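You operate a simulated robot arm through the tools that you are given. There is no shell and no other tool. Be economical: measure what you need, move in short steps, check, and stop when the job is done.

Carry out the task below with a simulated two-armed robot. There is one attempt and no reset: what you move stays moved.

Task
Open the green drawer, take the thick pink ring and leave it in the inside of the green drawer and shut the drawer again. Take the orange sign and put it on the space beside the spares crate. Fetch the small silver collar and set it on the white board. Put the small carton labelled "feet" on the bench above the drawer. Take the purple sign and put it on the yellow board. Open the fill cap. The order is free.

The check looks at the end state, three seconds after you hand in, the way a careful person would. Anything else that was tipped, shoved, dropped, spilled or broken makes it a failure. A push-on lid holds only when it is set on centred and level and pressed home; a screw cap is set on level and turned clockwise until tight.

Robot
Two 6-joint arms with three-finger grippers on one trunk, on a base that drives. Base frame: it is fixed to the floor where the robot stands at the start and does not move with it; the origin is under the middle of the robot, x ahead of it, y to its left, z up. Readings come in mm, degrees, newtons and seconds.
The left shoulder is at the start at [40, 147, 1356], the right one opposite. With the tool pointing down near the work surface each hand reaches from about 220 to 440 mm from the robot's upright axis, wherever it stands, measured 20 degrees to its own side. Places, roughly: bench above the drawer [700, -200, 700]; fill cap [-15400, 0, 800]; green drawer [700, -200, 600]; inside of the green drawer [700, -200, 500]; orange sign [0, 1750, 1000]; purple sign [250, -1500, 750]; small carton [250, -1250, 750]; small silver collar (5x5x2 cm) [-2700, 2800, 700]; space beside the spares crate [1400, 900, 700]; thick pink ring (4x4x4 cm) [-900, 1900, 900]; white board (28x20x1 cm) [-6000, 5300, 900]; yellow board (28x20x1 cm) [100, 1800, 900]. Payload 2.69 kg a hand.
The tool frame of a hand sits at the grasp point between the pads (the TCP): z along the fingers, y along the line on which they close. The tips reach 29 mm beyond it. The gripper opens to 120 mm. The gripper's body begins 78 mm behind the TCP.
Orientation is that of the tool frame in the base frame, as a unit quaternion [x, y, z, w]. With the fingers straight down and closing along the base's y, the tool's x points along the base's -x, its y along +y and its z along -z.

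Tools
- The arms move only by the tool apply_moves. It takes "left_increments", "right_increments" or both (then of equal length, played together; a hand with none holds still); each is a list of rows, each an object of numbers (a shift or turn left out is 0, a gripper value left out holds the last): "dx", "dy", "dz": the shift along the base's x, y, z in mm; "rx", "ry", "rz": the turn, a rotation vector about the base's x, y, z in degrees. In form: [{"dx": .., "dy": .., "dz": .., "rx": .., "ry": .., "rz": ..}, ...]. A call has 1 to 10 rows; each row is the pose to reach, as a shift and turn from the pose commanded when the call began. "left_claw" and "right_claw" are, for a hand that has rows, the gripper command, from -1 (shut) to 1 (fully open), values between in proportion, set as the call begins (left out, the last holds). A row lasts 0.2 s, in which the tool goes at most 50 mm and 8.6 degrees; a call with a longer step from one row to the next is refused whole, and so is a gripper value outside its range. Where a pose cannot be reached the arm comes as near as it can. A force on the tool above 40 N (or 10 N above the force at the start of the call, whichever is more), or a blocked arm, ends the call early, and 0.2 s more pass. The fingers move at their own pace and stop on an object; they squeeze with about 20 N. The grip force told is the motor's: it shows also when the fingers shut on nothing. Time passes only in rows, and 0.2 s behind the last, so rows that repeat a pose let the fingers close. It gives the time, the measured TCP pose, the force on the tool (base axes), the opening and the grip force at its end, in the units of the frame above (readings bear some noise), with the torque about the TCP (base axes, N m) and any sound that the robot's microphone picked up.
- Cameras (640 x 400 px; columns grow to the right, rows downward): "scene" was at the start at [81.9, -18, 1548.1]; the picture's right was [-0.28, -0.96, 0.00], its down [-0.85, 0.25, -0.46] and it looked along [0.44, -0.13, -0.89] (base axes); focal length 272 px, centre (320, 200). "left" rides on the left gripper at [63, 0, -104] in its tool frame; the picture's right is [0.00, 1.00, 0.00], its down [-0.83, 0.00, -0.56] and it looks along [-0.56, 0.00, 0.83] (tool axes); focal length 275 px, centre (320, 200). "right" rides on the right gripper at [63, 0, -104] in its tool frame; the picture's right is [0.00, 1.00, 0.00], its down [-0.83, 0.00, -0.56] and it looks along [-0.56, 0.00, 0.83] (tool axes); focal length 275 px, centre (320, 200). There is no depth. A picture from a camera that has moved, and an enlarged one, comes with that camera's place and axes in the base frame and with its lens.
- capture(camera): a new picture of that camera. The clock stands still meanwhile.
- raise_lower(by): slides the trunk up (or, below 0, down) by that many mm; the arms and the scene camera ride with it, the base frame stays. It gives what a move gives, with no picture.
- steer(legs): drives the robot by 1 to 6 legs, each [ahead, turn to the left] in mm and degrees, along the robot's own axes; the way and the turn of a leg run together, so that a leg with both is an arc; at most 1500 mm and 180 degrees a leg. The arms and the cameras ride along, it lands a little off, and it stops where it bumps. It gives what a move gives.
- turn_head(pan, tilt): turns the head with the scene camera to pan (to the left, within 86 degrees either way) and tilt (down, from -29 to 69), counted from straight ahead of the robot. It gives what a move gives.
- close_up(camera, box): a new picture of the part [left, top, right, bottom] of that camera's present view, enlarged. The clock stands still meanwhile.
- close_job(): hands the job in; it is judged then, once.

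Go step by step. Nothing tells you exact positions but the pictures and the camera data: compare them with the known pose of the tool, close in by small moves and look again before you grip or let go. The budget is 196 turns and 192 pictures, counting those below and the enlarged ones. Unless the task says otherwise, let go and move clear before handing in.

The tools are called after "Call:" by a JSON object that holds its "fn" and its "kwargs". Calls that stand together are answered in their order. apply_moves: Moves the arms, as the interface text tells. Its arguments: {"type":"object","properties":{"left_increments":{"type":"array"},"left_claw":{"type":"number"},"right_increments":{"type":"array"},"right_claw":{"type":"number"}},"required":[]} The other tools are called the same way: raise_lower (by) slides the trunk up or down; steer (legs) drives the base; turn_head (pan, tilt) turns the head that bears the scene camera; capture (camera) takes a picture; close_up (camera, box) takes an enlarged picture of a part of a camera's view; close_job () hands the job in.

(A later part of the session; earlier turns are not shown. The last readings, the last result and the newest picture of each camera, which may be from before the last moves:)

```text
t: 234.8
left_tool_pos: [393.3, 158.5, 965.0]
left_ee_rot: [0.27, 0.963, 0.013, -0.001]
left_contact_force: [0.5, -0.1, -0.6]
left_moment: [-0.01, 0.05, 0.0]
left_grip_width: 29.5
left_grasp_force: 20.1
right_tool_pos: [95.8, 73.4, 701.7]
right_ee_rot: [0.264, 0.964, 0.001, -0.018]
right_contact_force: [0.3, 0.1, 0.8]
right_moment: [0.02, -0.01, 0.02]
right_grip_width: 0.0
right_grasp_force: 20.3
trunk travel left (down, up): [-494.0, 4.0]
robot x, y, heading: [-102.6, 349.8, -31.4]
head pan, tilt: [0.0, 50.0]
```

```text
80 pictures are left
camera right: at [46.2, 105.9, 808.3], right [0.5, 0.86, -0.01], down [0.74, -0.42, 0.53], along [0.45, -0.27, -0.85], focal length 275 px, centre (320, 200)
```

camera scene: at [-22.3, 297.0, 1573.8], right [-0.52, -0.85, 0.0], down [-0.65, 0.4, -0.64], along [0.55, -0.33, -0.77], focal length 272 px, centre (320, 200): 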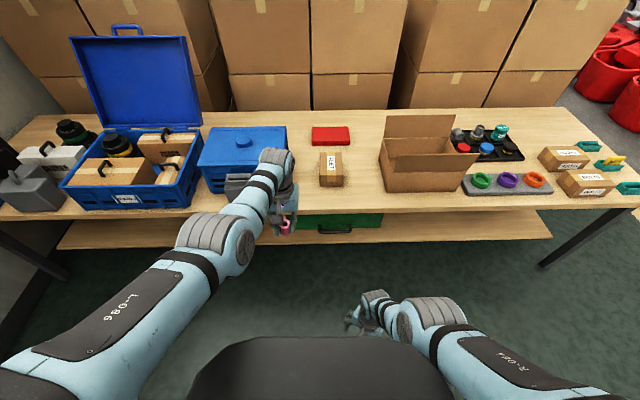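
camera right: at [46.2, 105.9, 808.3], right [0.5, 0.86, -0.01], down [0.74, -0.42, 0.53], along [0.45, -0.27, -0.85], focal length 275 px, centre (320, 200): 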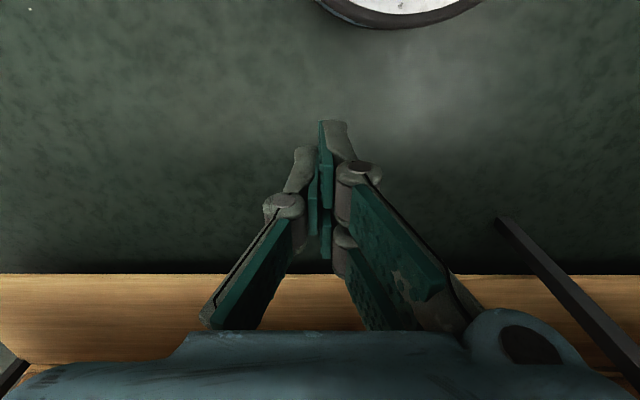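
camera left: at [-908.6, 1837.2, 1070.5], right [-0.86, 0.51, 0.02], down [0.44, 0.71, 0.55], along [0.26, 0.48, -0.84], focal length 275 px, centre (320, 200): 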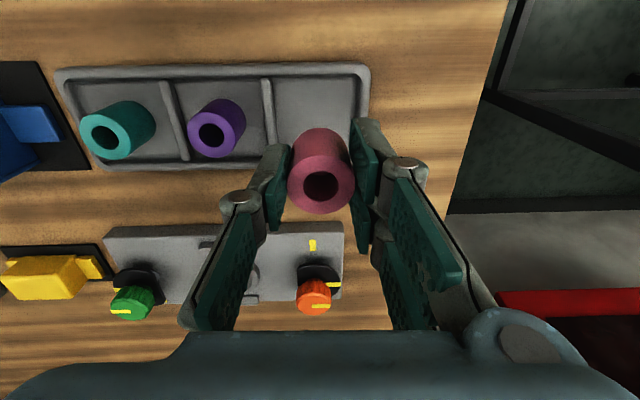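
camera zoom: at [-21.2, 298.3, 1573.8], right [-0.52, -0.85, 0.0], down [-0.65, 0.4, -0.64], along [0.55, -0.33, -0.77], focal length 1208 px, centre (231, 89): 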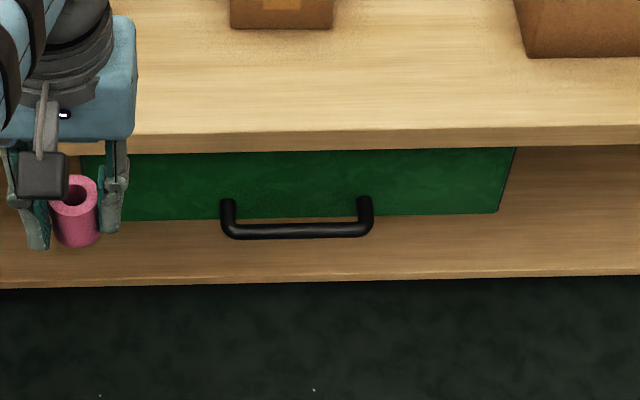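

The handle bar is ~34 mm proud of the drawer face, about 65 mm right of my axis. I'll pose the right hand as a hook pitched 25° forward and lower it.

Call:
{"fn": "apply_moves", "kwargs": {"right_increments": [{"dx": 27, "dy": 2, "rx": -3.3, "ry": -5.3}, {"dx": 55, "dy": 3, "rx": -6.6, "ry": -10.7}, {"dx": 82, "dy": 5, "rx": -9.8, "ry": -16}, {"dx": 109, "dy": 6, "rx": -13.1, "ry": -21.4}]}}

Call:
{"fn": "raise_lower", "kwargs": {"by": -60}}

Call:
{"fn": "steer", "kwargs": {"legs": [[250, 1.2]]}}

Call:
{"fn": "capture", "kwargs": {"camera": "right"}}

Call:
{"fn": "capture", "kwargs": {"camera": "scene"}}

```text
t: 235.8
left_tool_pos: [394.9, 159.0, 965.1]
left_ee_rot: [0.27, 0.963, 0.013, -0.002]
left_contact_force: [0.0, -0.2, -0.5]
left_moment: [-0.03, 0.04, 0.01]
left_grip_width: 29.5
left_grasp_force: 19.7
right_tool_pos: [207.1, 63.8, 732.7]
right_ee_rot: [0.259, 0.944, -0.066, 0.195]
right_contact_force: [0.2, -0.2, 0.6]
right_moment: [0.03, 0.03, 0.0]
right_grip_width: 0.0
right_grasp_force: 19.7
right hand out of reach, approached as far as the arm can: row 2, 3, 4
trunk travel left (down, up): [-494.0, 4.0]
robot x, y, heading: [-104.1, 354.0, -31.4]
head pan, tilt: [0.0, 50.0]
```

```text
t: 236.8
left_tool_pos: [392.2, 160.2, 906.5]
left_ee_rot: [0.27, 0.963, 0.013, -0.001]
left_contact_force: [0.7, 0.6, -1.3]
left_moment: [0.06, 0.0, 0.0]
left_grip_width: 29.4
left_grasp_force: 19.7
right_tool_pos: [200.8, 65.2, 670.1]
right_ee_rot: [0.26, 0.944, -0.064, 0.192]
right_contact_force: [-0.8, -0.1, -0.3]
right_moment: [0.01, 0.0, -0.01]
right_grip_width: 0.0
right_grasp_force: 20.7
trunk travel left (down, up): [-434.0, 64.0]
robot x, y, heading: [-109.6, 346.7, -31.5]
head pan, tilt: [0.0, 50.0]
```

```text
t: 238.7
left_tool_pos: [607.4, 47.7, 908.1]
left_ee_rot: [0.26, 0.965, 0.012, 0.0]
left_contact_force: [0.0, 0.8, -0.5]
left_moment: [-0.03, -0.03, 0.03]
left_grip_width: 29.7
left_grasp_force: 20.1
right_tool_pos: [417.0, -53.4, 669.8]
right_ee_rot: [0.249, 0.947, -0.063, 0.192]
right_contact_force: [0.1, -0.1, 1.0]
right_moment: [0.01, -0.02, 0.01]
right_grip_width: 0.0
right_grasp_force: 19.8
trunk travel left (down, up): [-434.0, 64.0]
robot x, y, heading: [107.6, 222.3, -30.0]
head pan, tilt: [0.0, 50.0]
```

```text
79 pictures are left
camera right: at [331.4, -1.9, 740.9], right [0.49, 0.87, -0.03], down [0.48, -0.25, 0.84], along [0.72, -0.43, -0.54], focal length 275 px, centre (320, 200)
```

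right: 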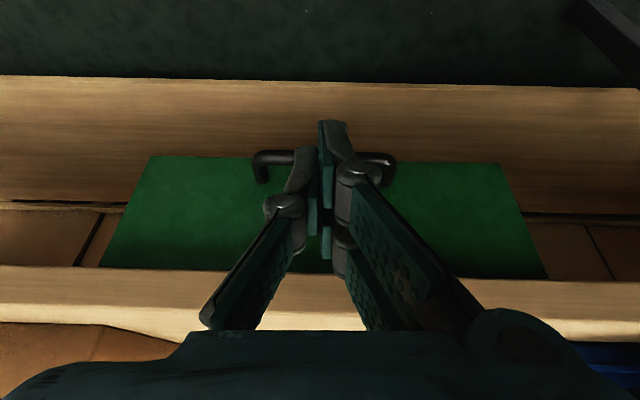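

```text
78 pictures are left
camera scene: at [188.9, 176.5, 1514.8], right [-0.5, -0.87, 0.0], down [-0.66, 0.38, -0.64], along [0.56, -0.32, -0.76], focal length 272 px, centre (320, 200)
```

scene: 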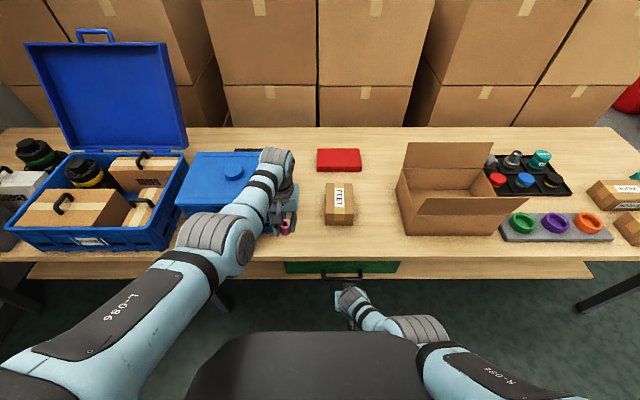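

Bar is ~95 mm ahead and 100 mm below the hook. First I retract the left hand away from the bench, then advance.

Call:
{"fn": "apply_moves", "kwargs": {"left_increments": [{"dx": -30, "dy": 17}, {"dx": -60, "dy": 35, "dz": -25}, {"dx": -85, "dy": 49, "dz": -60}, {"dx": -110, "dy": 63, "dz": -100}]}}

```text
t: 239.8
left_tool_pos: [571.6, 97.2, 859.0]
left_ee_rot: [0.249, 0.966, 0.015, 0.074]
left_contact_force: [-0.6, 0.0, -0.7]
left_moment: [0.01, 0.04, -0.01]
left_grip_width: 29.7
left_grasp_force: 19.8
right_tool_pos: [416.0, -57.7, 668.7]
right_ee_rot: [0.25, 0.947, -0.066, 0.191]
right_contact_force: [-0.1, 0.0, 0.7]
right_moment: [0.0, 0.03, -0.01]
right_grip_width: 0.0
right_grasp_force: 19.9
trunk travel left (down, up): [-434.0, 64.0]
robot x, y, heading: [110.6, 225.2, -29.9]
head pan, tilt: [0.0, 50.0]
stopped in row 4 (left hand): the arm was blocked; the commanded pose is now the measured one
```

Call:
{"fn": "apply_moves", "kwargs": {"left_increments": [{"dx": -20, "dy": 12, "dz": -30, "rx": -1, "ry": -4}, {"dx": -45, "dy": 25, "dz": -60, "rx": -2, "ry": -8}, {"dx": -70, "dy": 40, "dz": -85, "rx": -2, "ry": -8}]}}

```text
t: 240.4
left_tool_pos: [642.0, 96.0, 900.1]
left_ee_rot: [0.231, 0.94, 0.015, 0.25]
left_contact_force: [0.1, 0.0, -0.7]
left_moment: [-0.01, 0.02, -0.02]
left_grip_width: 29.6
left_grasp_force: 19.9
right_tool_pos: [416.0, -57.4, 667.3]
right_ee_rot: [0.25, 0.947, -0.066, 0.191]
right_contact_force: [-0.4, -0.2, 0.0]
right_moment: [-0.01, -0.01, 0.0]
right_grip_width: 0.1
right_grasp_force: 20.2
trunk travel left (down, up): [-434.0, 64.0]
robot x, y, heading: [107.6, 226.0, -30.1]
head pan, tilt: [0.0, 50.0]
stopped in row 2 (left hand): the arm was blocked; the commanded pose is now the measured one
```

Call:
{"fn": "apply_moves", "kwargs": {"left_increments": [{"dx": -30, "dy": 10, "dz": -5, "rx": 3.6, "ry": 6.3}, {"dx": -60, "dy": 20, "dz": -15, "rx": 7.2, "ry": 12.6}, {"dx": -90, "dy": 30, "dz": -30, "rx": 10.8, "ry": 18.8}, {"dx": -120, "dy": 40, "dz": -50, "rx": 14.4, "ry": 25}, {"dx": -145, "dy": 55, "dz": -75, "rx": 14.4, "ry": 25}]}}

Call:
{"fn": "capture", "kwargs": {"camera": "scene"}}

```text
t: 241.7
left_tool_pos: [587.4, 151.0, 881.4]
left_ee_rot: [0.233, 0.963, 0.096, 0.099]
left_contact_force: [-1.2, -0.8, -0.1]
left_moment: [-0.03, 0.01, 0.02]
left_grip_width: 29.8
left_grasp_force: 20.2
right_tool_pos: [416.7, -57.3, 668.3]
right_ee_rot: [0.251, 0.947, -0.066, 0.19]
right_contact_force: [-0.4, 0.3, 1.0]
right_moment: [0.03, -0.02, -0.01]
right_grip_width: 0.1
right_grasp_force: 20.2
trunk travel left (down, up): [-434.0, 64.0]
robot x, y, heading: [108.0, 223.7, -29.7]
head pan, tilt: [0.0, 50.0]
stopped in row 5 (left hand): the arm was blocked; the commanded pose is now the measured one
```

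```text
77 pictures are left
camera scene: at [192.1, 175.0, 1514.5], right [-0.5, -0.87, 0.0], down [-0.66, 0.38, -0.64], along [0.56, -0.32, -0.77], focal length 272 px, centre (320, 200)
```

scene: 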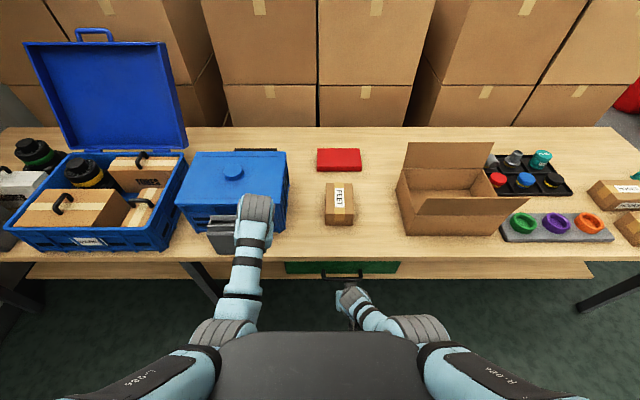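

The left hand is now clear in front of the bench. I'll extend the right hook by arm instead of driving.

Call:
{"fn": "apply_moves", "kwargs": {"right_increments": [{"dx": 31, "dy": -15, "dz": -8}, {"dx": 62, "dy": -31, "dz": -20}, {"dx": 94, "dy": -47, "dz": -38}]}}

Call:
{"fn": "capture", "kwargs": {"camera": "right"}}

```text
t: 242.5
left_tool_pos: [587.3, 150.2, 883.4]
left_ee_rot: [0.235, 0.962, 0.096, 0.1]
left_contact_force: [-0.1, -0.1, -1.1]
left_moment: [-0.03, -0.03, -0.03]
left_grip_width: 29.8
left_grasp_force: 19.6
right_tool_pos: [444.7, -85.2, 693.7]
right_ee_rot: [0.25, 0.947, -0.066, 0.191]
right_contact_force: [-0.8, -0.1, 0.4]
right_moment: [0.0, 0.01, -0.03]
right_grip_width: 0.1
right_grasp_force: 20.0
right hand out of reach, approached as far as the arm can: row 1, 2, 3
trunk travel left (down, up): [-434.0, 64.0]
robot x, y, heading: [104.4, 224.0, -30.0]
head pan, tilt: [0.0, 50.0]
```

```text
76 pictures are left
camera right: at [360.9, -34.0, 765.2], right [0.5, 0.87, -0.03], down [0.49, -0.25, 0.84], along [0.72, -0.43, -0.54], focal length 275 px, centre (320, 200)
```

right: 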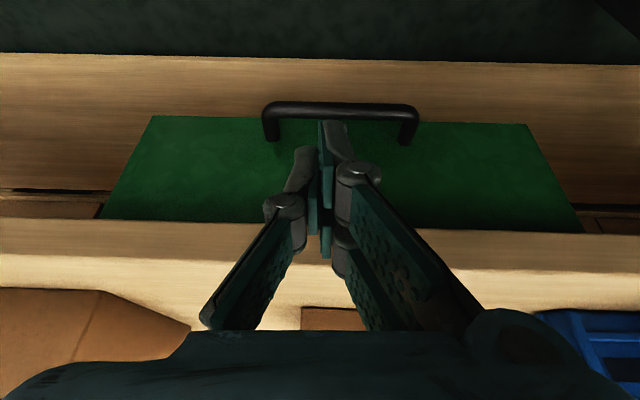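

The arm needs a lower shoulder for this. Lowering the trunk 70 mm, then extending.

Call:
{"fn": "raise_lower", "kwargs": {"by": -70}}

Call:
{"fn": "apply_moves", "kwargs": {"right_increments": [{"dx": 31, "dy": -8}, {"dx": 63, "dy": -16}]}}

Call:
{"fn": "capture", "kwargs": {"camera": "right"}}

```text
t: 243.6
left_tool_pos: [587.1, 151.5, 811.9]
left_ee_rot: [0.235, 0.962, 0.096, 0.098]
left_contact_force: [1.0, -0.2, -1.2]
left_moment: [0.02, 0.01, 0.01]
left_grip_width: 29.5
left_grasp_force: 19.8
right_tool_pos: [444.8, -84.7, 622.9]
right_ee_rot: [0.25, 0.947, -0.066, 0.191]
right_contact_force: [0.3, 0.1, 0.3]
right_moment: [0.03, -0.02, -0.05]
right_grip_width: 0.3
right_grasp_force: 19.3
trunk travel left (down, up): [-364.0, 134.0]
robot x, y, heading: [103.2, 224.5, -30.4]
head pan, tilt: [0.0, 50.0]
```

```text
t: 244.2
left_tool_pos: [587.7, 151.3, 812.1]
left_ee_rot: [0.234, 0.963, 0.096, 0.098]
left_contact_force: [-0.8, -0.9, -0.5]
left_moment: [0.01, 0.04, 0.02]
left_grip_width: 29.7
left_grasp_force: 20.4
right_tool_pos: [486.6, -84.6, 662.3]
right_ee_rot: [0.25, 0.947, -0.065, 0.189]
right_contact_force: [0.5, 0.8, 0.5]
right_moment: [0.02, 0.07, -0.03]
right_grip_width: 0.2
right_grasp_force: 19.8
right hand out of reach, approached as far as the arm can: row 1, 2
trunk travel left (down, up): [-364.0, 134.0]
robot x, y, heading: [108.7, 224.6, -30.0]
head pan, tilt: [0.0, 50.0]
```

```text
75 pictures are left
camera right: at [402.6, -33.8, 734.1], right [0.5, 0.87, -0.03], down [0.49, -0.25, 0.84], along [0.72, -0.43, -0.55], focal length 275 px, centre (320, 200)
```

right: 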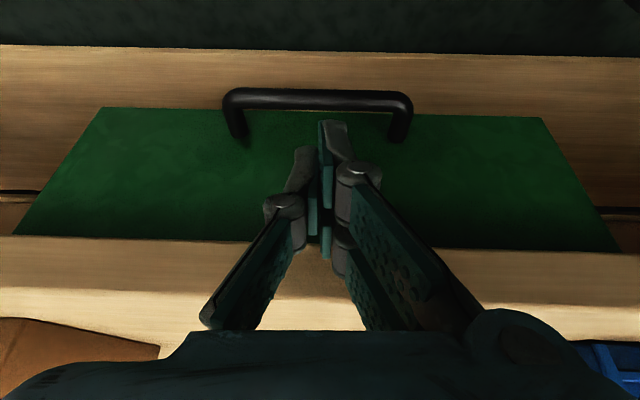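

Aligned laterally. I need 35 mm further forward and ~80 mm down: lowering half, then driving 35 mm.

Call:
{"fn": "raise_lower", "kwargs": {"by": -33}}

Call:
{"fn": "steer", "kwargs": {"legs": [[35, 0]]}}

Call:
{"fn": "capture", "kwargs": {"camera": "right"}}

```text
t: 245.0
left_tool_pos: [587.0, 151.0, 776.9]
left_ee_rot: [0.234, 0.962, 0.097, 0.098]
left_contact_force: [-1.5, -0.1, -0.8]
left_moment: [0.01, 0.01, -0.01]
left_grip_width: 29.5
left_grasp_force: 19.7
right_tool_pos: [488.4, -85.8, 629.7]
right_ee_rot: [0.251, 0.947, -0.065, 0.19]
right_contact_force: [-0.1, -0.2, -0.3]
right_moment: [0.0, -0.01, 0.0]
right_grip_width: 0.2
right_grasp_force: 19.9
trunk travel left (down, up): [-331.0, 167.0]
robot x, y, heading: [105.8, 227.3, -29.9]
head pan, tilt: [0.0, 50.0]
```

```text
t: 245.8
left_tool_pos: [614.9, 136.6, 780.8]
left_ee_rot: [0.235, 0.962, 0.096, 0.101]
left_contact_force: [0.0, 0.1, -1.3]
left_moment: [-0.07, -0.05, 0.01]
left_grip_width: 29.7
left_grasp_force: 19.8
right_tool_pos: [514.1, -101.2, 633.2]
right_ee_rot: [0.25, 0.946, -0.066, 0.193]
right_contact_force: [-0.4, -0.7, -0.8]
right_moment: [-0.01, -0.05, -0.03]
right_grip_width: 0.2
right_grasp_force: 20.1
trunk travel left (down, up): [-331.0, 167.0]
robot x, y, heading: [139.1, 206.4, -30.1]
head pan, tilt: [0.0, 50.0]
```

```text
74 pictures are left
camera right: at [430.1, -49.9, 703.7], right [0.5, 0.87, -0.03], down [0.48, -0.25, 0.84], along [0.72, -0.43, -0.54], focal length 275 px, centre (320, 200)
```

right: 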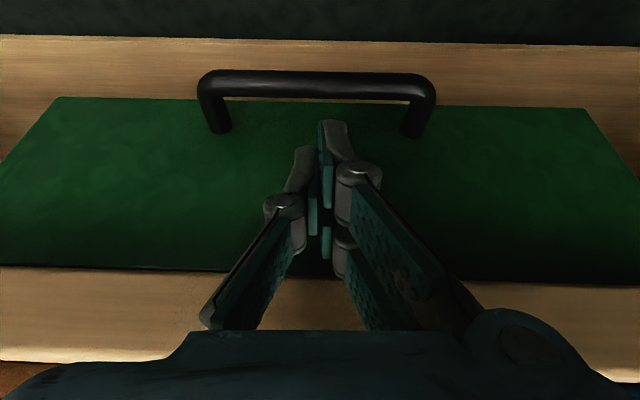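

Fingertips are just beyond the bar. Creeping 5 mm forward and lowering the hook behind the bar.

Call:
{"fn": "steer", "kwargs": {"legs": [[5, 0]]}}

Call:
{"fn": "raise_lower", "kwargs": {"by": -30}}

Call:
{"fn": "capture", "kwargs": {"camera": "right"}}

```text
t: 246.6
left_tool_pos: [622.6, 133.5, 779.5]
left_ee_rot: [0.233, 0.963, 0.096, 0.099]
left_contact_force: [-0.7, -0.4, -0.5]
left_moment: [-0.01, -0.02, 0.04]
left_grip_width: 29.8
left_grasp_force: 19.9
right_tool_pos: [520.3, -105.0, 630.2]
right_ee_rot: [0.25, 0.947, -0.066, 0.191]
right_contact_force: [0.9, -0.4, -0.1]
right_moment: [0.01, 0.0, 0.01]
right_grip_width: 0.0
right_grasp_force: 19.9
trunk travel left (down, up): [-331.0, 167.0]
robot x, y, heading: [141.1, 203.3, -29.8]
head pan, tilt: [0.0, 50.0]
```

```text
t: 247.3
left_tool_pos: [623.0, 132.5, 747.4]
left_ee_rot: [0.234, 0.962, 0.097, 0.098]
left_contact_force: [-0.3, 0.0, -0.5]
left_moment: [0.0, 0.01, -0.02]
left_grip_width: 29.7
left_grasp_force: 20.2
right_tool_pos: [521.9, -105.1, 599.4]
right_ee_rot: [0.25, 0.947, -0.066, 0.191]
right_contact_force: [0.2, -0.2, 0.8]
right_moment: [0.0, -0.02, 0.0]
right_grip_width: 0.0
right_grasp_force: 20.1
trunk travel left (down, up): [-301.0, 197.0]
robot x, y, heading: [140.4, 201.7, -30.1]
head pan, tilt: [0.0, 50.0]
```

```text
73 pictures are left
camera right: at [437.2, -53.9, 671.5], right [0.5, 0.87, -0.03], down [0.49, -0.25, 0.84], along [0.72, -0.43, -0.55], focal length 275 px, centre (320, 200)
```

right: 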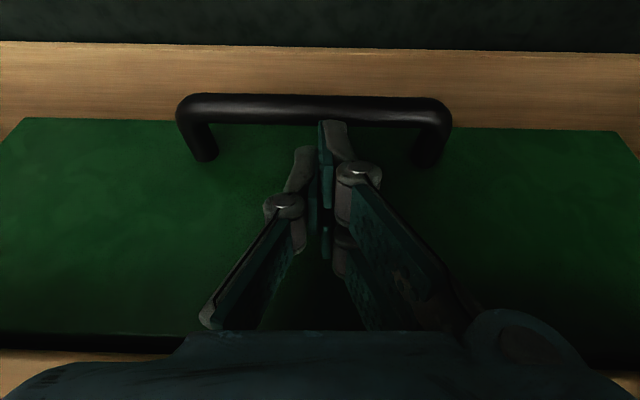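

Call:
{"fn": "raise_lower", "kwargs": {"by": -18}}

Call:
{"fn": "capture", "kwargs": {"camera": "right"}}

```text
t: 247.8
left_tool_pos: [622.1, 133.5, 733.5]
left_ee_rot: [0.233, 0.962, 0.097, 0.1]
left_contact_force: [-0.1, 0.3, -0.5]
left_moment: [0.02, 0.06, 0.01]
left_grip_width: 29.4
left_grasp_force: 19.6
right_tool_pos: [521.2, -104.1, 586.8]
right_ee_rot: [0.25, 0.947, -0.066, 0.189]
right_contact_force: [-12.6, 5.3, 19.1]
right_moment: [0.26, 0.38, 0.11]
right_grip_width: 0.1
right_grasp_force: 20.0
trunk travel left (down, up): [-285.0, 212.0]
robot x, y, heading: [137.2, 201.6, -30.0]
head pan, tilt: [0.0, 50.0]
stopped: the force on the tool passed its limit at 121 N (the readings are from after the stop); the commanded pose is now the measured one
```

```text
72 pictures are left
camera right: at [436.6, -52.9, 658.0], right [0.5, 0.87, -0.03], down [0.49, -0.25, 0.84], along [0.72, -0.43, -0.55], focal length 275 px, centre (320, 200)
```

right: 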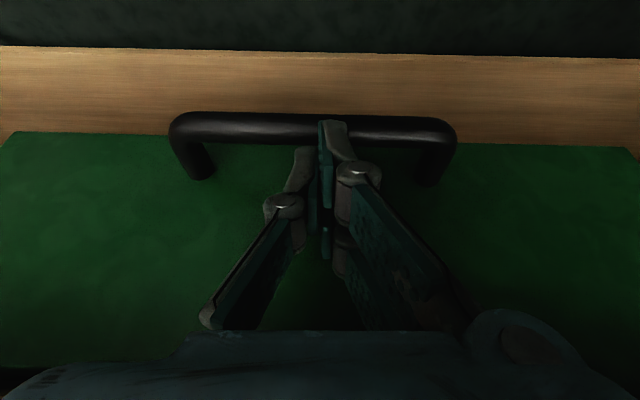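

The tips landed on the bar. Raising, moving 12 mm further forward, and lowering again.

Call:
{"fn": "raise_lower", "kwargs": {"by": 20}}

Call:
{"fn": "steer", "kwargs": {"legs": [[13, 0]]}}

Call:
{"fn": "raise_lower", "kwargs": {"by": -20}}

Call:
{"fn": "capture", "kwargs": {"camera": "right"}}

```text
t: 248.5
left_tool_pos: [622.8, 132.3, 754.7]
left_ee_rot: [0.234, 0.962, 0.097, 0.098]
left_contact_force: [-0.1, 0.3, -0.9]
left_moment: [0.01, 0.0, 0.0]
left_grip_width: 29.6
left_grasp_force: 19.7
right_tool_pos: [521.3, -105.8, 605.2]
right_ee_rot: [0.251, 0.947, -0.067, 0.189]
right_contact_force: [0.7, -0.4, 0.0]
right_moment: [0.03, 0.0, -0.01]
right_grip_width: 0.0
right_grasp_force: 20.4
trunk travel left (down, up): [-305.0, 192.0]
robot x, y, heading: [145.1, 203.5, -29.9]
head pan, tilt: [0.0, 50.0]
```

```text
t: 249.5
left_tool_pos: [632.8, 126.0, 753.1]
left_ee_rot: [0.235, 0.962, 0.098, 0.1]
left_contact_force: [0.5, -0.4, -0.2]
left_moment: [0.0, -0.02, 0.0]
left_grip_width: 29.6
left_grasp_force: 20.1
right_tool_pos: [526.7, -106.8, 601.7]
right_ee_rot: [0.252, 0.949, -0.066, 0.181]
right_contact_force: [-3.2, 1.4, 6.8]
right_moment: [-0.05, -0.17, 0.02]
right_grip_width: 0.0
right_grasp_force: 20.2
trunk travel left (down, up): [-305.0, 192.0]
robot x, y, heading: [153.6, 196.4, -29.9]
head pan, tilt: [0.0, 50.0]
stopped in leg 1: the force on the tool passed its limit at 51 N (the readings are from after the stop); the commanded pose is now the measured one
```

```text
t: 249.8
left_tool_pos: [631.1, 126.2, 751.4]
left_ee_rot: [0.234, 0.962, 0.097, 0.1]
left_contact_force: [0.6, 0.1, -0.3]
left_moment: [-0.02, 0.0, 0.02]
left_grip_width: 29.6
left_grasp_force: 20.3
right_tool_pos: [524.9, -106.0, 601.6]
right_ee_rot: [0.251, 0.948, -0.064, 0.182]
right_contact_force: [-13.4, 6.5, 11.0]
right_moment: [-0.47, -1.56, 0.25]
right_grip_width: 0.0
right_grasp_force: 19.5
trunk travel left (down, up): [-303.0, 194.0]
robot x, y, heading: [152.6, 195.8, -30.1]
head pan, tilt: [0.0, 50.0]
stopped: the force on the tool passed its limit at 51 N (the readings are from after the stop); the commanded pose is now the measured one
```

```text
71 pictures are left
camera right: at [442.1, -55.3, 674.4], right [0.5, 0.87, -0.03], down [0.5, -0.25, 0.83], along [0.71, -0.43, -0.56], focal length 275 px, centre (320, 200)
```

right: 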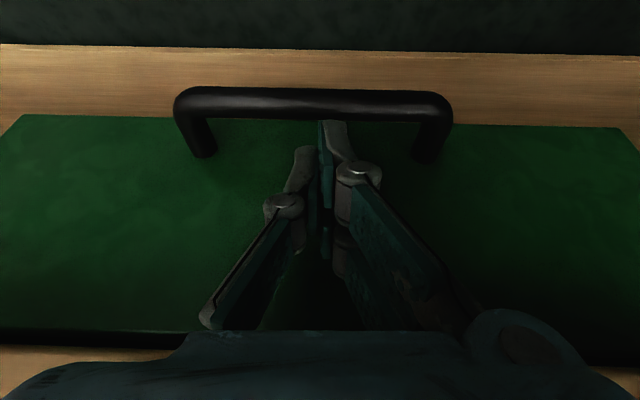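

The gripper body met the overhanging bench edge. I'll back off, pitch the hook 11° more so its tips reach behind the bar while the body stays clear.

Call:
{"fn": "steer", "kwargs": {"legs": [[-14, 0]]}}

Call:
{"fn": "raise_lower", "kwargs": {"by": 16}}

Call:
{"fn": "apply_moves", "kwargs": {"right_increments": [{"rx": -3, "ry": -5}, {"rx": -6.2, "ry": -10.6}]}}

Call:
{"fn": "capture", "kwargs": {"camera": "right"}}

```text
t: 250.6
left_tool_pos: [623.5, 131.5, 749.4]
left_ee_rot: [0.236, 0.962, 0.097, 0.098]
left_contact_force: [1.1, 0.3, 0.1]
left_moment: [0.04, 0.04, 0.0]
left_grip_width: 29.6
left_grasp_force: 20.1
right_tool_pos: [516.1, -102.0, 598.4]
right_ee_rot: [0.251, 0.949, -0.065, 0.18]
right_contact_force: [0.8, -0.8, -0.6]
right_moment: [0.01, 0.03, 0.03]
right_grip_width: 0.1
right_grasp_force: 20.1
trunk travel left (down, up): [-303.0, 194.0]
robot x, y, heading: [140.1, 202.6, -30.0]
head pan, tilt: [0.0, 50.0]
```

```text
t: 251.2
left_tool_pos: [622.9, 133.1, 767.2]
left_ee_rot: [0.234, 0.962, 0.097, 0.099]
left_contact_force: [1.7, 0.0, -0.8]
left_moment: [0.0, 0.01, -0.01]
left_grip_width: 29.6
left_grasp_force: 20.7
right_tool_pos: [515.3, -100.3, 614.8]
right_ee_rot: [0.252, 0.948, -0.064, 0.182]
right_contact_force: [0.4, 0.5, -0.1]
right_moment: [0.02, 0.04, 0.0]
right_grip_width: 0.1
right_grasp_force: 20.1
trunk travel left (down, up): [-319.0, 178.0]
robot x, y, heading: [142.8, 202.3, -30.3]
head pan, tilt: [0.0, 50.0]
```

```text
t: 251.8
left_tool_pos: [621.4, 132.4, 766.6]
left_ee_rot: [0.235, 0.962, 0.097, 0.099]
left_contact_force: [-0.2, 0.3, 0.2]
left_moment: [0.0, 0.01, 0.01]
left_grip_width: 29.5
left_grasp_force: 19.7
right_tool_pos: [521.2, -102.2, 608.0]
right_ee_rot: [0.246, 0.923, -0.092, 0.282]
right_contact_force: [-1.0, -0.1, 0.3]
right_moment: [0.01, -0.01, 0.02]
right_grip_width: 0.0
right_grasp_force: 19.8
right hand out of reach, approached as far as the arm can: row 1, 2
trunk travel left (down, up): [-319.0, 178.0]
robot x, y, heading: [141.2, 201.4, -29.8]
head pan, tilt: [0.0, 50.0]
```

```text
70 pictures are left
camera right: at [427.2, -44.0, 658.8], right [0.5, 0.86, -0.03], down [0.34, -0.16, 0.93], along [0.8, -0.48, -0.37], focal length 275 px, centre (320, 200)
```

right: 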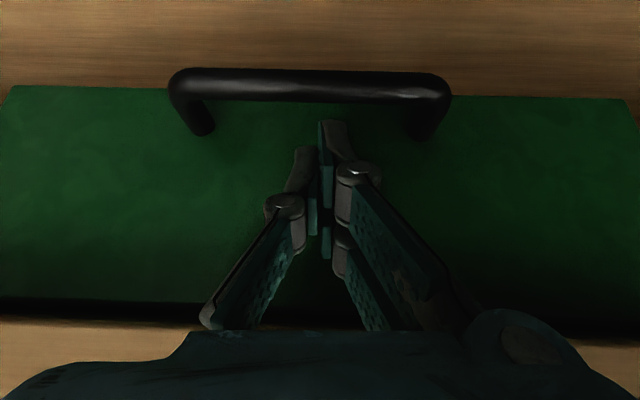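

Call:
{"fn": "steer", "kwargs": {"legs": [[5, 0]]}}

Call:
{"fn": "raise_lower", "kwargs": {"by": -16}}

Call:
{"fn": "raise_lower", "kwargs": {"by": -10}}

Call:
{"fn": "capture", "kwargs": {"camera": "right"}}

```text
t: 252.5
left_tool_pos: [627.1, 130.4, 767.6]
left_ee_rot: [0.235, 0.962, 0.097, 0.1]
left_contact_force: [-0.5, 0.6, -0.5]
left_moment: [0.01, 0.0, -0.01]
left_grip_width: 29.5
left_grasp_force: 20.5
right_tool_pos: [525.2, -104.2, 607.1]
right_ee_rot: [0.246, 0.923, -0.092, 0.281]
right_contact_force: [-7.2, 5.0, -2.5]
right_moment: [0.1, 0.17, 0.07]
right_grip_width: 0.0
right_grasp_force: 20.0
trunk travel left (down, up): [-319.0, 178.0]
robot x, y, heading: [146.6, 204.6, -30.1]
head pan, tilt: [0.0, 50.0]
```

```text
t: 253.1
left_tool_pos: [626.6, 130.3, 751.1]
left_ee_rot: [0.234, 0.962, 0.098, 0.1]
left_contact_force: [0.6, 0.8, 0.1]
left_moment: [-0.02, 0.03, -0.01]
left_grip_width: 29.4
left_grasp_force: 20.8
right_tool_pos: [525.4, -102.9, 592.0]
right_ee_rot: [0.246, 0.923, -0.092, 0.28]
right_contact_force: [-7.5, 2.7, 10.0]
right_moment: [-0.09, -0.45, -0.01]
right_grip_width: 0.1
right_grasp_force: 20.2
trunk travel left (down, up): [-303.0, 194.0]
robot x, y, heading: [144.8, 199.6, -30.1]
head pan, tilt: [0.0, 50.0]
```

```text
t: 253.5
left_tool_pos: [624.8, 132.1, 748.6]
left_ee_rot: [0.234, 0.962, 0.097, 0.101]
left_contact_force: [0.3, 0.9, -0.3]
left_moment: [-0.01, 0.02, 0.0]
left_grip_width: 29.6
left_grasp_force: 20.3
right_tool_pos: [524.7, -103.2, 590.7]
right_ee_rot: [0.246, 0.922, -0.094, 0.284]
right_contact_force: [-15.8, 6.7, 24.9]
right_moment: [-0.52, -0.66, -0.07]
right_grip_width: 0.1
right_grasp_force: 20.0
trunk travel left (down, up): [-299.0, 199.0]
robot x, y, heading: [146.9, 201.8, -30.1]
head pan, tilt: [0.0, 50.0]
stopped: the force on the tool passed its limit at 46 N (the readings are from after the stop); the commanded pose is now the measured one
```

```text
69 pictures are left
camera right: at [430.6, -45.5, 641.4], right [0.5, 0.86, -0.04], down [0.33, -0.16, 0.93], along [0.8, -0.48, -0.36], focal length 275 px, centre (320, 200)
```

right: 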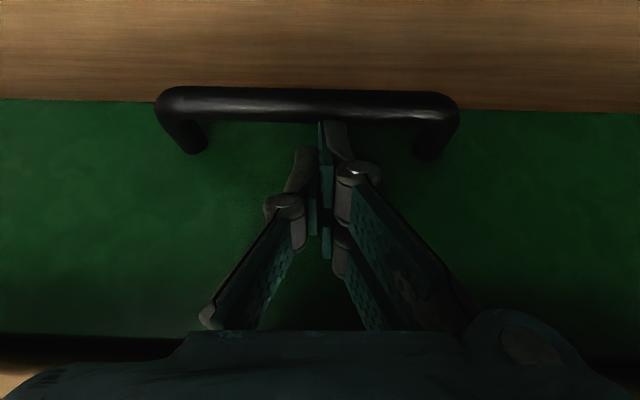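

The gap behind the bar is too narrow for the finger width. I'll back off and instead roll the hand 90° to grip the bar between the fingers from above and below.

Call:
{"fn": "steer", "kwargs": {"legs": [[-120, 0]]}}

Call:
{"fn": "apply_moves", "kwargs": {"right_increments": [{"rx": -4.1, "ry": 2.4, "rz": 7}, {"rx": -8.2, "ry": 4.8, "rz": 14}, {"rx": -12.3, "ry": 7.2, "rz": 21}, {"rx": -16.4, "ry": 9.5, "rz": 28}, {"rx": -20.5, "ry": 11.9, "rz": 35}, {"rx": -24.6, "ry": 14.3, "rz": 42}, {"rx": -28.7, "ry": 16.7, "rz": 49}, {"rx": -32.8, "ry": 19.1, "rz": 56}, {"rx": -36.9, "ry": 21.4, "rz": 63}, {"rx": -41, "ry": 23.8, "rz": 70}], "right_claw": -0.2}}

Call:
{"fn": "capture", "kwargs": {"camera": "right"}}

```text
t: 254.3
left_tool_pos: [610.3, 138.7, 746.4]
left_ee_rot: [0.235, 0.962, 0.098, 0.099]
left_contact_force: [0.9, -0.1, -1.0]
left_moment: [0.01, 0.0, 0.03]
left_grip_width: 29.5
left_grasp_force: 20.4
right_tool_pos: [518.7, -100.1, 594.0]
right_ee_rot: [0.246, 0.92, -0.095, 0.29]
right_contact_force: [-0.5, -0.2, 0.1]
right_moment: [-0.01, -0.02, 0.01]
right_grip_width: 0.0
right_grasp_force: 20.1
trunk travel left (down, up): [-299.0, 199.0]
robot x, y, heading: [131.9, 211.6, -30.1]
head pan, tilt: [0.0, 50.0]
stopped in leg 1: the force on the tool passed its limit at 46 N (the readings are from after the stop); the commanded pose is now the measured one
```

```text
t: 256.6
left_tool_pos: [609.7, 138.3, 746.1]
left_ee_rot: [0.234, 0.962, 0.098, 0.099]
left_contact_force: [0.1, 0.6, 0.1]
left_moment: [0.01, 0.0, 0.0]
left_grip_width: 30.0
left_grasp_force: 20.3
right_tool_pos: [519.9, -99.9, 592.2]
right_ee_rot: [-0.444, 0.841, -0.256, 0.175]
right_contact_force: [-1.9, 1.0, 0.8]
right_moment: [0.02, -0.06, 0.01]
right_grip_width: 49.2
right_grasp_force: 0.1
right hand out of reach, approached as far as the arm can: row 8, 9, 10
trunk travel left (down, up): [-299.0, 199.0]
robot x, y, heading: [129.8, 211.0, -30.2]
head pan, tilt: [0.0, 50.0]
```

```text
68 pictures are left
camera right: at [431.9, -123.7, 672.8], right [-0.66, 0.47, -0.58], down [0.16, 0.85, 0.5], along [0.73, 0.24, -0.64], focal length 275 px, centre (320, 200)
```

right: 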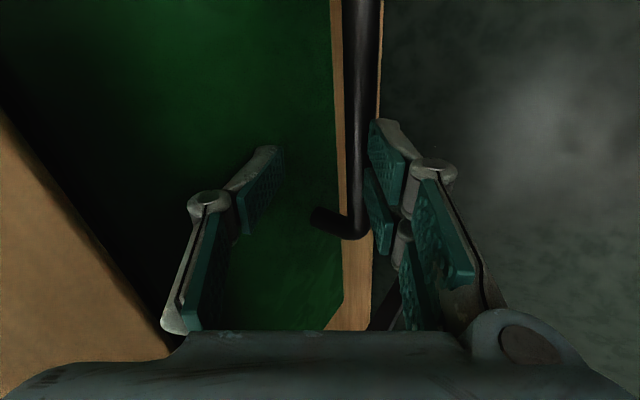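

The bar already lies between the fingers, nearer the lower one. I'll shift ~20 mm to centre it and look.

Call:
{"fn": "apply_moves", "kwargs": {"right_increments": [{"dx": -6, "dy": 4, "dz": -6}, {"dx": -13, "dy": 9, "dz": -11}]}}

Call:
{"fn": "capture", "kwargs": {"camera": "right"}}

```text
t: 257.1
left_tool_pos: [610.2, 139.9, 746.6]
left_ee_rot: [0.236, 0.962, 0.097, 0.099]
left_contact_force: [0.5, 0.0, -1.3]
left_moment: [0.0, 0.0, 0.02]
left_grip_width: 29.3
left_grasp_force: 20.3
right_tool_pos: [508.4, -90.4, 580.5]
right_ee_rot: [-0.444, 0.842, -0.255, 0.173]
right_contact_force: [-0.4, 0.0, -0.1]
right_moment: [0.0, 0.02, -0.01]
right_grip_width: 48.3
right_grasp_force: 0.1
trunk travel left (down, up): [-299.0, 199.0]
robot x, y, heading: [131.7, 210.6, -30.2]
head pan, tilt: [0.0, 50.0]
```

```text
67 pictures are left
camera right: at [419.7, -114.3, 661.6], right [-0.66, 0.47, -0.58], down [0.16, 0.85, 0.5], along [0.73, 0.24, -0.64], focal length 275 px, centre (320, 200)
```

right: 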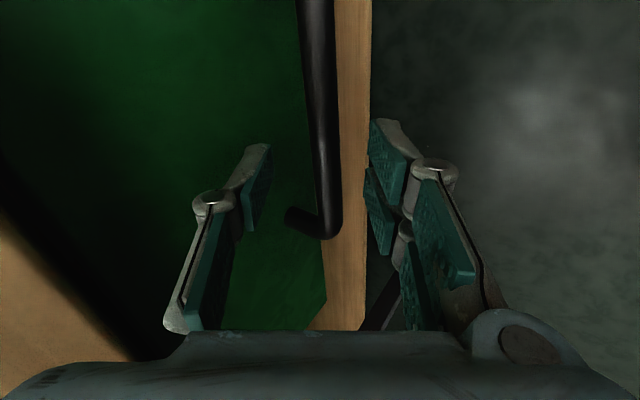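

Centred. Closing on the bar.

Call:
{"fn": "apply_moves", "kwargs": {"right_increments": [{}, {}, {}], "right_claw": -1}}

Call:
{"fn": "capture", "kwargs": {"camera": "right"}}

```text
t: 257.9
left_tool_pos: [610.1, 139.4, 745.7]
left_ee_rot: [0.235, 0.962, 0.098, 0.099]
left_contact_force: [0.4, 0.0, -1.4]
left_moment: [0.02, 0.01, 0.01]
left_grip_width: 29.6
left_grasp_force: 19.9
right_tool_pos: [506.7, -91.4, 581.0]
right_ee_rot: [-0.443, 0.842, -0.255, 0.173]
right_contact_force: [-0.2, -0.5, -0.9]
right_moment: [0.01, 0.02, 0.0]
right_grip_width: 0.0
right_grasp_force: 20.1
trunk travel left (down, up): [-299.0, 199.0]
robot x, y, heading: [128.8, 210.1, -30.1]
head pan, tilt: [0.0, 50.0]
```

```text
66 pictures are left
camera right: at [419.7, -114.4, 661.6], right [-0.66, 0.47, -0.58], down [0.16, 0.85, 0.5], along [0.73, 0.24, -0.64], focal length 275 px, centre (320, 200)
```

right: 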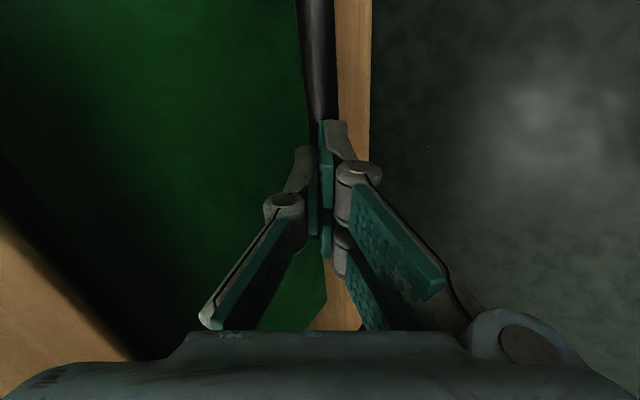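

The bar lies ~40 mm deeper along the fingers than I thought. Opening, shifting 30 mm toward the handle's middle, then advancing along the finger axis.

Call:
{"fn": "apply_moves", "kwargs": {"right_increments": [{}, {"dx": -8, "dy": -13}, {"dx": -15, "dy": -26}, {"dx": -5, "dy": -31, "dz": -16}, {"dx": 5, "dy": -36, "dz": -31}], "right_claw": -0.1}}

Call:
{"fn": "capture", "kwargs": {"camera": "right"}}

```text
t: 259.1
left_tool_pos: [610.8, 139.2, 746.7]
left_ee_rot: [0.235, 0.962, 0.098, 0.099]
left_contact_force: [-0.5, -0.1, -0.5]
left_moment: [-0.03, -0.01, -0.03]
left_grip_width: 29.4
left_grasp_force: 19.6
right_tool_pos: [490.2, -121.5, 570.7]
right_ee_rot: [-0.443, 0.841, -0.255, 0.174]
right_contact_force: [0.5, 0.0, 0.1]
right_moment: [0.03, 0.01, 0.0]
right_grip_width: 53.9
right_grasp_force: 0.1
right hand out of reach, approached as far as the arm can: row 2, 3, 4, 5
trunk travel left (down, up): [-299.0, 199.0]
robot x, y, heading: [124.7, 209.6, -30.2]
head pan, tilt: [0.0, 50.0]
```

```text
65 pictures are left
camera right: at [402.8, -144.9, 652.2], right [-0.66, 0.47, -0.58], down [0.16, 0.85, 0.5], along [0.73, 0.24, -0.64], focal length 275 px, centre (320, 200)
```

right: 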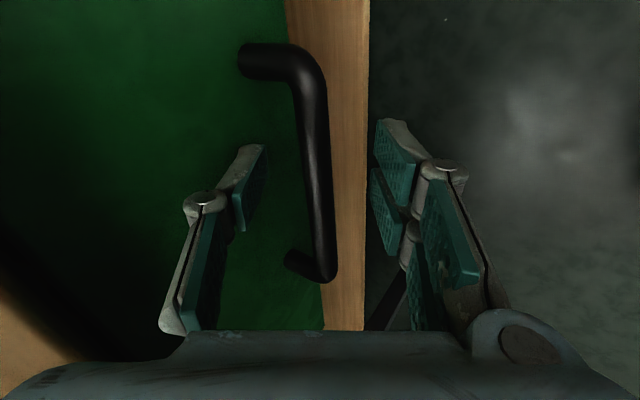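

The handle is now nicely between the fingers but still deeper. I'll advance by base and trunk in alternating small steps.

Call:
{"fn": "steer", "kwargs": {"legs": [[12, 0]]}}

Call:
{"fn": "raise_lower", "kwargs": {"by": -26}}

Call:
{"fn": "steer", "kwargs": {"legs": [[10, 0]]}}

Call:
{"fn": "capture", "kwargs": {"camera": "right"}}

```text
t: 259.9
left_tool_pos: [619.7, 133.1, 745.9]
left_ee_rot: [0.234, 0.962, 0.098, 0.099]
left_contact_force: [-0.2, -0.1, -1.0]
left_moment: [-0.02, -0.02, -0.01]
left_grip_width: 29.4
left_grasp_force: 19.9
right_tool_pos: [500.1, -126.8, 571.3]
right_ee_rot: [-0.444, 0.841, -0.256, 0.174]
right_contact_force: [-2.9, 0.9, 1.6]
right_moment: [0.0, -0.09, 0.02]
right_grip_width: 54.7
right_grasp_force: 0.0
trunk travel left (down, up): [-299.0, 199.0]
robot x, y, heading: [142.7, 202.6, -30.2]
head pan, tilt: [0.0, 50.0]
```

```text
t: 260.6
left_tool_pos: [621.1, 132.6, 720.4]
left_ee_rot: [0.234, 0.962, 0.098, 0.099]
left_contact_force: [0.6, -0.3, -0.3]
left_moment: [0.0, -0.01, -0.01]
left_grip_width: 29.7
left_grasp_force: 19.8
right_tool_pos: [500.4, -127.2, 543.8]
right_ee_rot: [-0.442, 0.842, -0.256, 0.174]
right_contact_force: [-1.3, 0.3, -1.2]
right_moment: [0.01, 0.04, 0.01]
right_grip_width: 54.5
right_grasp_force: 0.1
trunk travel left (down, up): [-273.0, 225.0]
robot x, y, heading: [138.3, 203.8, -30.3]
head pan, tilt: [0.0, 50.0]
```

```text
t: 261.4
left_tool_pos: [630.3, 128.3, 721.2]
left_ee_rot: [0.235, 0.962, 0.098, 0.099]
left_contact_force: [0.0, 0.0, 0.4]
left_moment: [0.0, 0.01, -0.02]
left_grip_width: 29.6
left_grasp_force: 19.3
right_tool_pos: [509.0, -130.6, 545.4]
right_ee_rot: [-0.444, 0.841, -0.255, 0.174]
right_contact_force: [-2.1, 1.2, 1.2]
right_moment: [-0.02, -0.04, 0.05]
right_grip_width: 58.1
right_grasp_force: 0.0
trunk travel left (down, up): [-273.0, 225.0]
robot x, y, heading: [147.9, 200.0, -30.0]
head pan, tilt: [0.0, 50.0]
```

```text
64 pictures are left
camera right: at [421.3, -155.3, 627.1], right [-0.66, 0.47, -0.58], down [0.16, 0.85, 0.5], along [0.73, 0.24, -0.64], focal length 275 px, centre (320, 200)
```

right: 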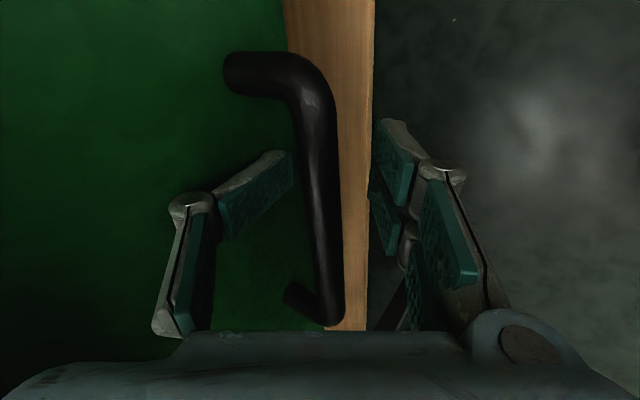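

The bar has come clearly between the pads now. Closing.

Call:
{"fn": "apply_moves", "kwargs": {"right_increments": [{}, {}, {}], "right_claw": -1}}

Call:
{"fn": "capture", "kwargs": {"camera": "right"}}

```text
t: 262.2
left_tool_pos: [630.8, 127.0, 720.0]
left_ee_rot: [0.234, 0.962, 0.097, 0.099]
left_contact_force: [0.7, 0.2, -1.0]
left_moment: [0.01, 0.0, 0.02]
left_grip_width: 29.6
left_grasp_force: 19.8
right_tool_pos: [509.1, -131.3, 544.6]
right_ee_rot: [-0.444, 0.842, -0.255, 0.173]
right_contact_force: [-1.6, 1.6, -5.0]
right_moment: [-0.88, 0.47, 1.04]
right_grip_width: 16.6
right_grasp_force: 42.2
trunk travel left (down, up): [-273.0, 225.0]
robot x, y, heading: [151.7, 198.7, -30.1]
head pan, tilt: [0.0, 50.0]
```

```text
63 pictures are left
camera right: at [421.9, -155.6, 625.9], right [-0.66, 0.47, -0.58], down [0.16, 0.85, 0.5], along [0.73, 0.24, -0.64], focal length 275 px, centre (320, 200)
```

right: 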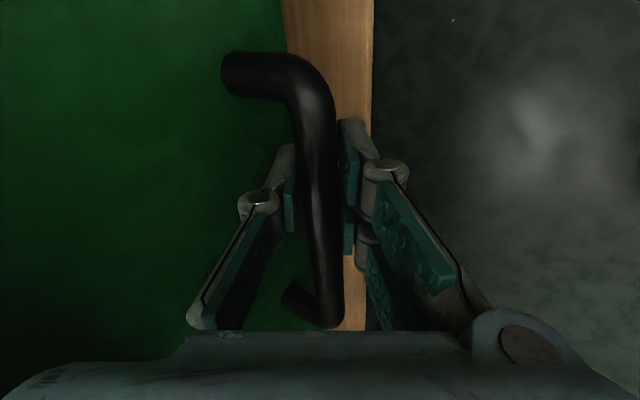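

Bar gripped (16.6 mm). Pulling the drawer by driving backward in small steps.

Call:
{"fn": "steer", "kwargs": {"legs": [[-40, 0]]}}

Call:
{"fn": "capture", "kwargs": {"camera": "right"}}

```text
t: 263.0
left_tool_pos: [597.0, 147.7, 719.4]
left_ee_rot: [0.234, 0.962, 0.098, 0.098]
left_contact_force: [0.2, -0.7, -0.4]
left_moment: [0.02, -0.02, 0.02]
left_grip_width: 29.4
left_grasp_force: 20.0
right_tool_pos: [476.0, -111.7, 545.5]
right_ee_rot: [-0.443, 0.842, -0.255, 0.172]
right_contact_force: [0.4, -2.3, -10.0]
right_moment: [-1.0, 0.28, 0.95]
right_grip_width: 16.5
right_grasp_force: 42.5
trunk travel left (down, up): [-273.0, 225.0]
robot x, y, heading: [114.2, 218.3, -30.0]
head pan, tilt: [0.0, 50.0]
```

```text
62 pictures are left
camera right: at [389.3, -136.8, 625.9], right [-0.66, 0.47, -0.58], down [0.16, 0.85, 0.5], along [0.73, 0.24, -0.64], focal length 275 px, centre (320, 200)
```

right: 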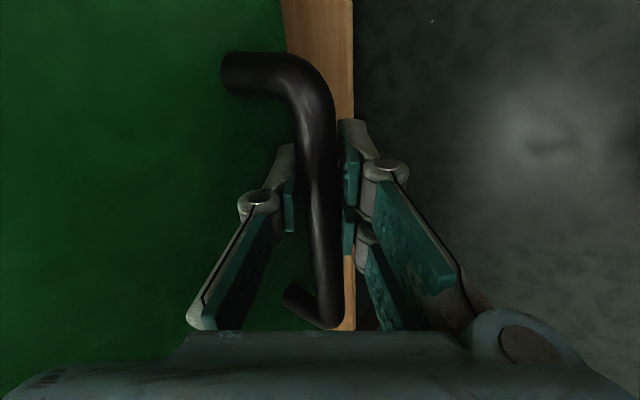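

The drawer is moving with the hand. Pulling on.

Call:
{"fn": "steer", "kwargs": {"legs": [[-90, 0], [-90, 0]]}}

Call:
{"fn": "capture", "kwargs": {"camera": "scene"}}

```text
t: 264.9
left_tool_pos: [439.0, 238.6, 720.8]
left_ee_rot: [0.234, 0.962, 0.098, 0.099]
left_contact_force: [-0.5, 0.5, -1.0]
left_moment: [-0.01, -0.02, 0.0]
left_grip_width: 30.0
left_grasp_force: 19.9
right_tool_pos: [319.0, -23.0, 544.4]
right_ee_rot: [-0.443, 0.842, -0.255, 0.172]
right_contact_force: [2.0, 2.4, -15.9]
right_moment: [-1.19, 0.48, 0.82]
right_grip_width: 16.8
right_grasp_force: 42.4
trunk travel left (down, up): [-273.0, 225.0]
robot x, y, heading: [-42.3, 309.1, -30.2]
head pan, tilt: [0.0, 50.0]
```

```text
61 pictures are left
camera scene: at [43.6, 261.1, 1353.1], right [-0.5, -0.86, 0.0], down [-0.66, 0.38, -0.64], along [0.56, -0.32, -0.77], focal length 272 px, centre (320, 200)
```

scene: 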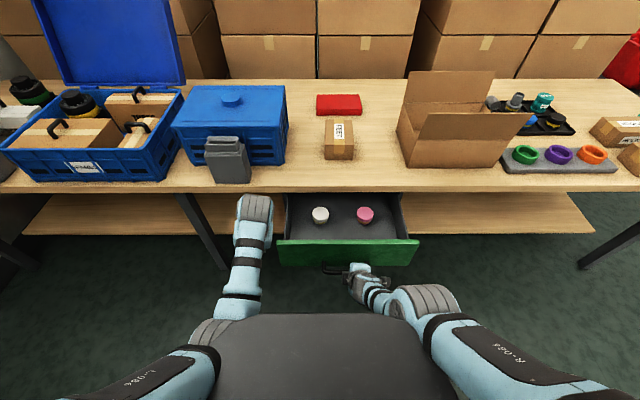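

The drawer is open ~220 mm; inside are a white and a pink jar near the middle, with room at the left. Releasing the handle and moving the right hand aside.

Call:
{"fn": "apply_moves", "kwargs": {"right_increments": [{}, {}, {"dx": -10, "dy": 6, "dz": 16}, {"dx": -20, "dy": 11, "dz": 32}, {"dx": -31, "dy": 17, "dz": 49}, {"dx": -50, "dy": 0, "dz": 70}, {"dx": -70, "dy": -30, "dz": 85}, {"dx": -90, "dy": -65, "dz": 95}, {"dx": -110, "dy": -100, "dz": 100}], "right_claw": 0}}

Call:
{"fn": "capture", "kwargs": {"camera": "scene"}}

Call:
{"fn": "capture", "kwargs": {"camera": "left"}}

```text
t: 266.1
left_tool_pos: [438.5, 238.1, 720.5]
left_ee_rot: [0.233, 0.962, 0.099, 0.1]
left_contact_force: [0.5, 0.5, -0.7]
left_moment: [-0.05, -0.01, 0.0]
left_grip_width: 29.6
left_grasp_force: 19.8
right_tool_pos: [300.8, -47.8, 576.2]
right_ee_rot: [-0.418, 0.847, -0.301, 0.136]
right_contact_force: [0.3, -1.0, 0.3]
right_moment: [0.01, -0.04, 0.0]
right_grip_width: 64.5
right_grasp_force: 0.1
right hand out of reach, approached as far as the arm can: row 3, 4, 5
trunk travel left (down, up): [-273.0, 225.0]
robot x, y, heading: [-44.8, 309.0, -30.2]
head pan, tilt: [0.0, 50.0]
stopped in row 6 (right hand): the force on the tool passed its limit at 88 N (the readings are from after the stop); the commanded pose is now the measured one
```

```text
60 pictures are left
camera scene: at [40.3, 260.4, 1353.8], right [-0.5, -0.87, 0.0], down [-0.66, 0.38, -0.64], along [0.56, -0.32, -0.77], focal length 272 px, centre (320, 200)
```

scene: 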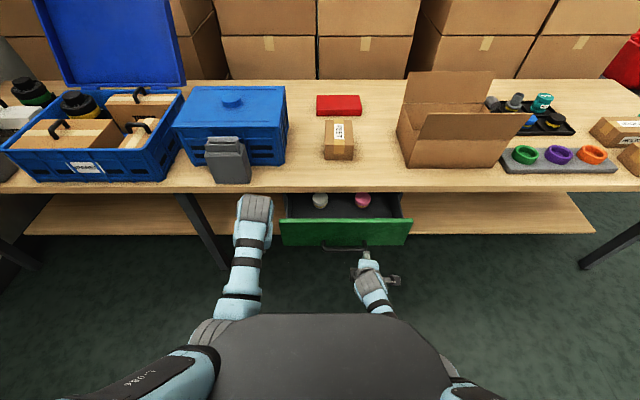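

```text
59 pictures are left
camera left: at [358.6, 253.3, 813.4], right [0.43, 0.87, 0.24], down [0.59, -0.47, 0.65], along [0.68, -0.14, -0.72], focal length 275 px, centre (320, 200)
```

left: 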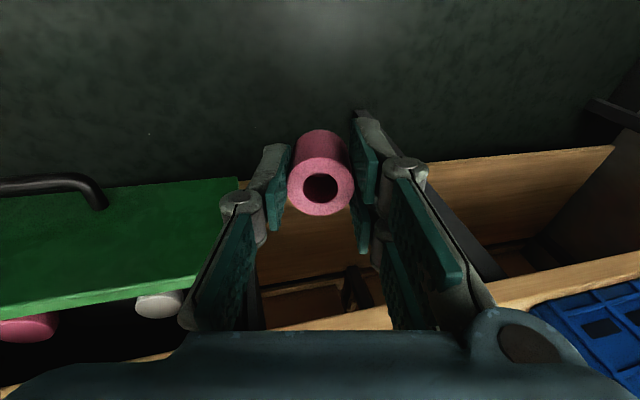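

The right hand snagged and nudged the drawer partly in. Checking its view before moving.

Call:
{"fn": "capture", "kwargs": {"camera": "right"}}

Call:
{"fn": "close_up", "kwargs": {"camera": "scene", "box": [260, 170, 440, 300]}}

```text
58 pictures are left
camera right: at [212.5, -57.3, 660.0], right [-0.63, 0.47, -0.62], down [0.24, 0.88, 0.42], along [0.74, 0.11, -0.66], focal length 275 px, centre (320, 200)
```

right: 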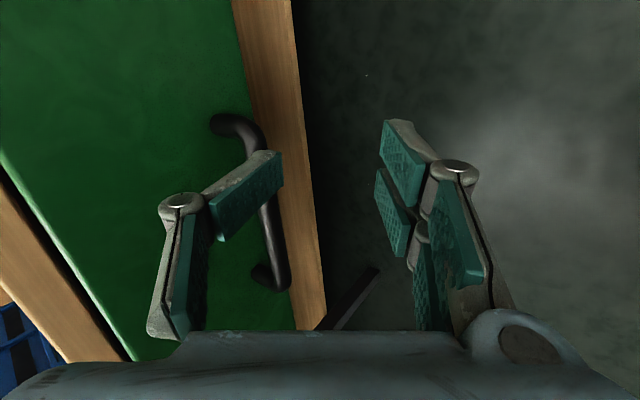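

```text
3.08 times, centred on (350, 235) of scene
camera zoom: at [40.3, 260.4, 1353.8], right [-0.5, -0.87, 0.0], down [-0.66, 0.38, -0.64], along [0.56, -0.32, -0.77], focal length 836 px, centre (228, 92)
```

zoom: 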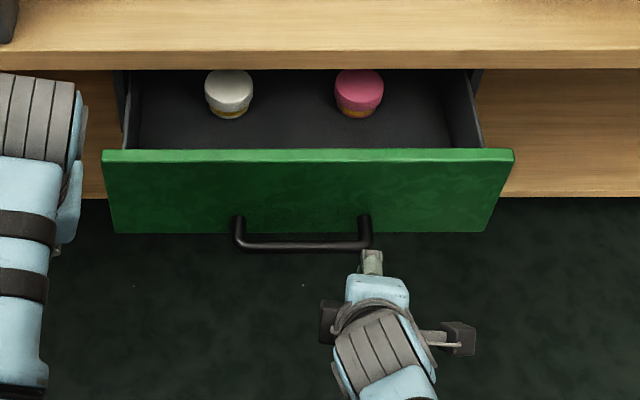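

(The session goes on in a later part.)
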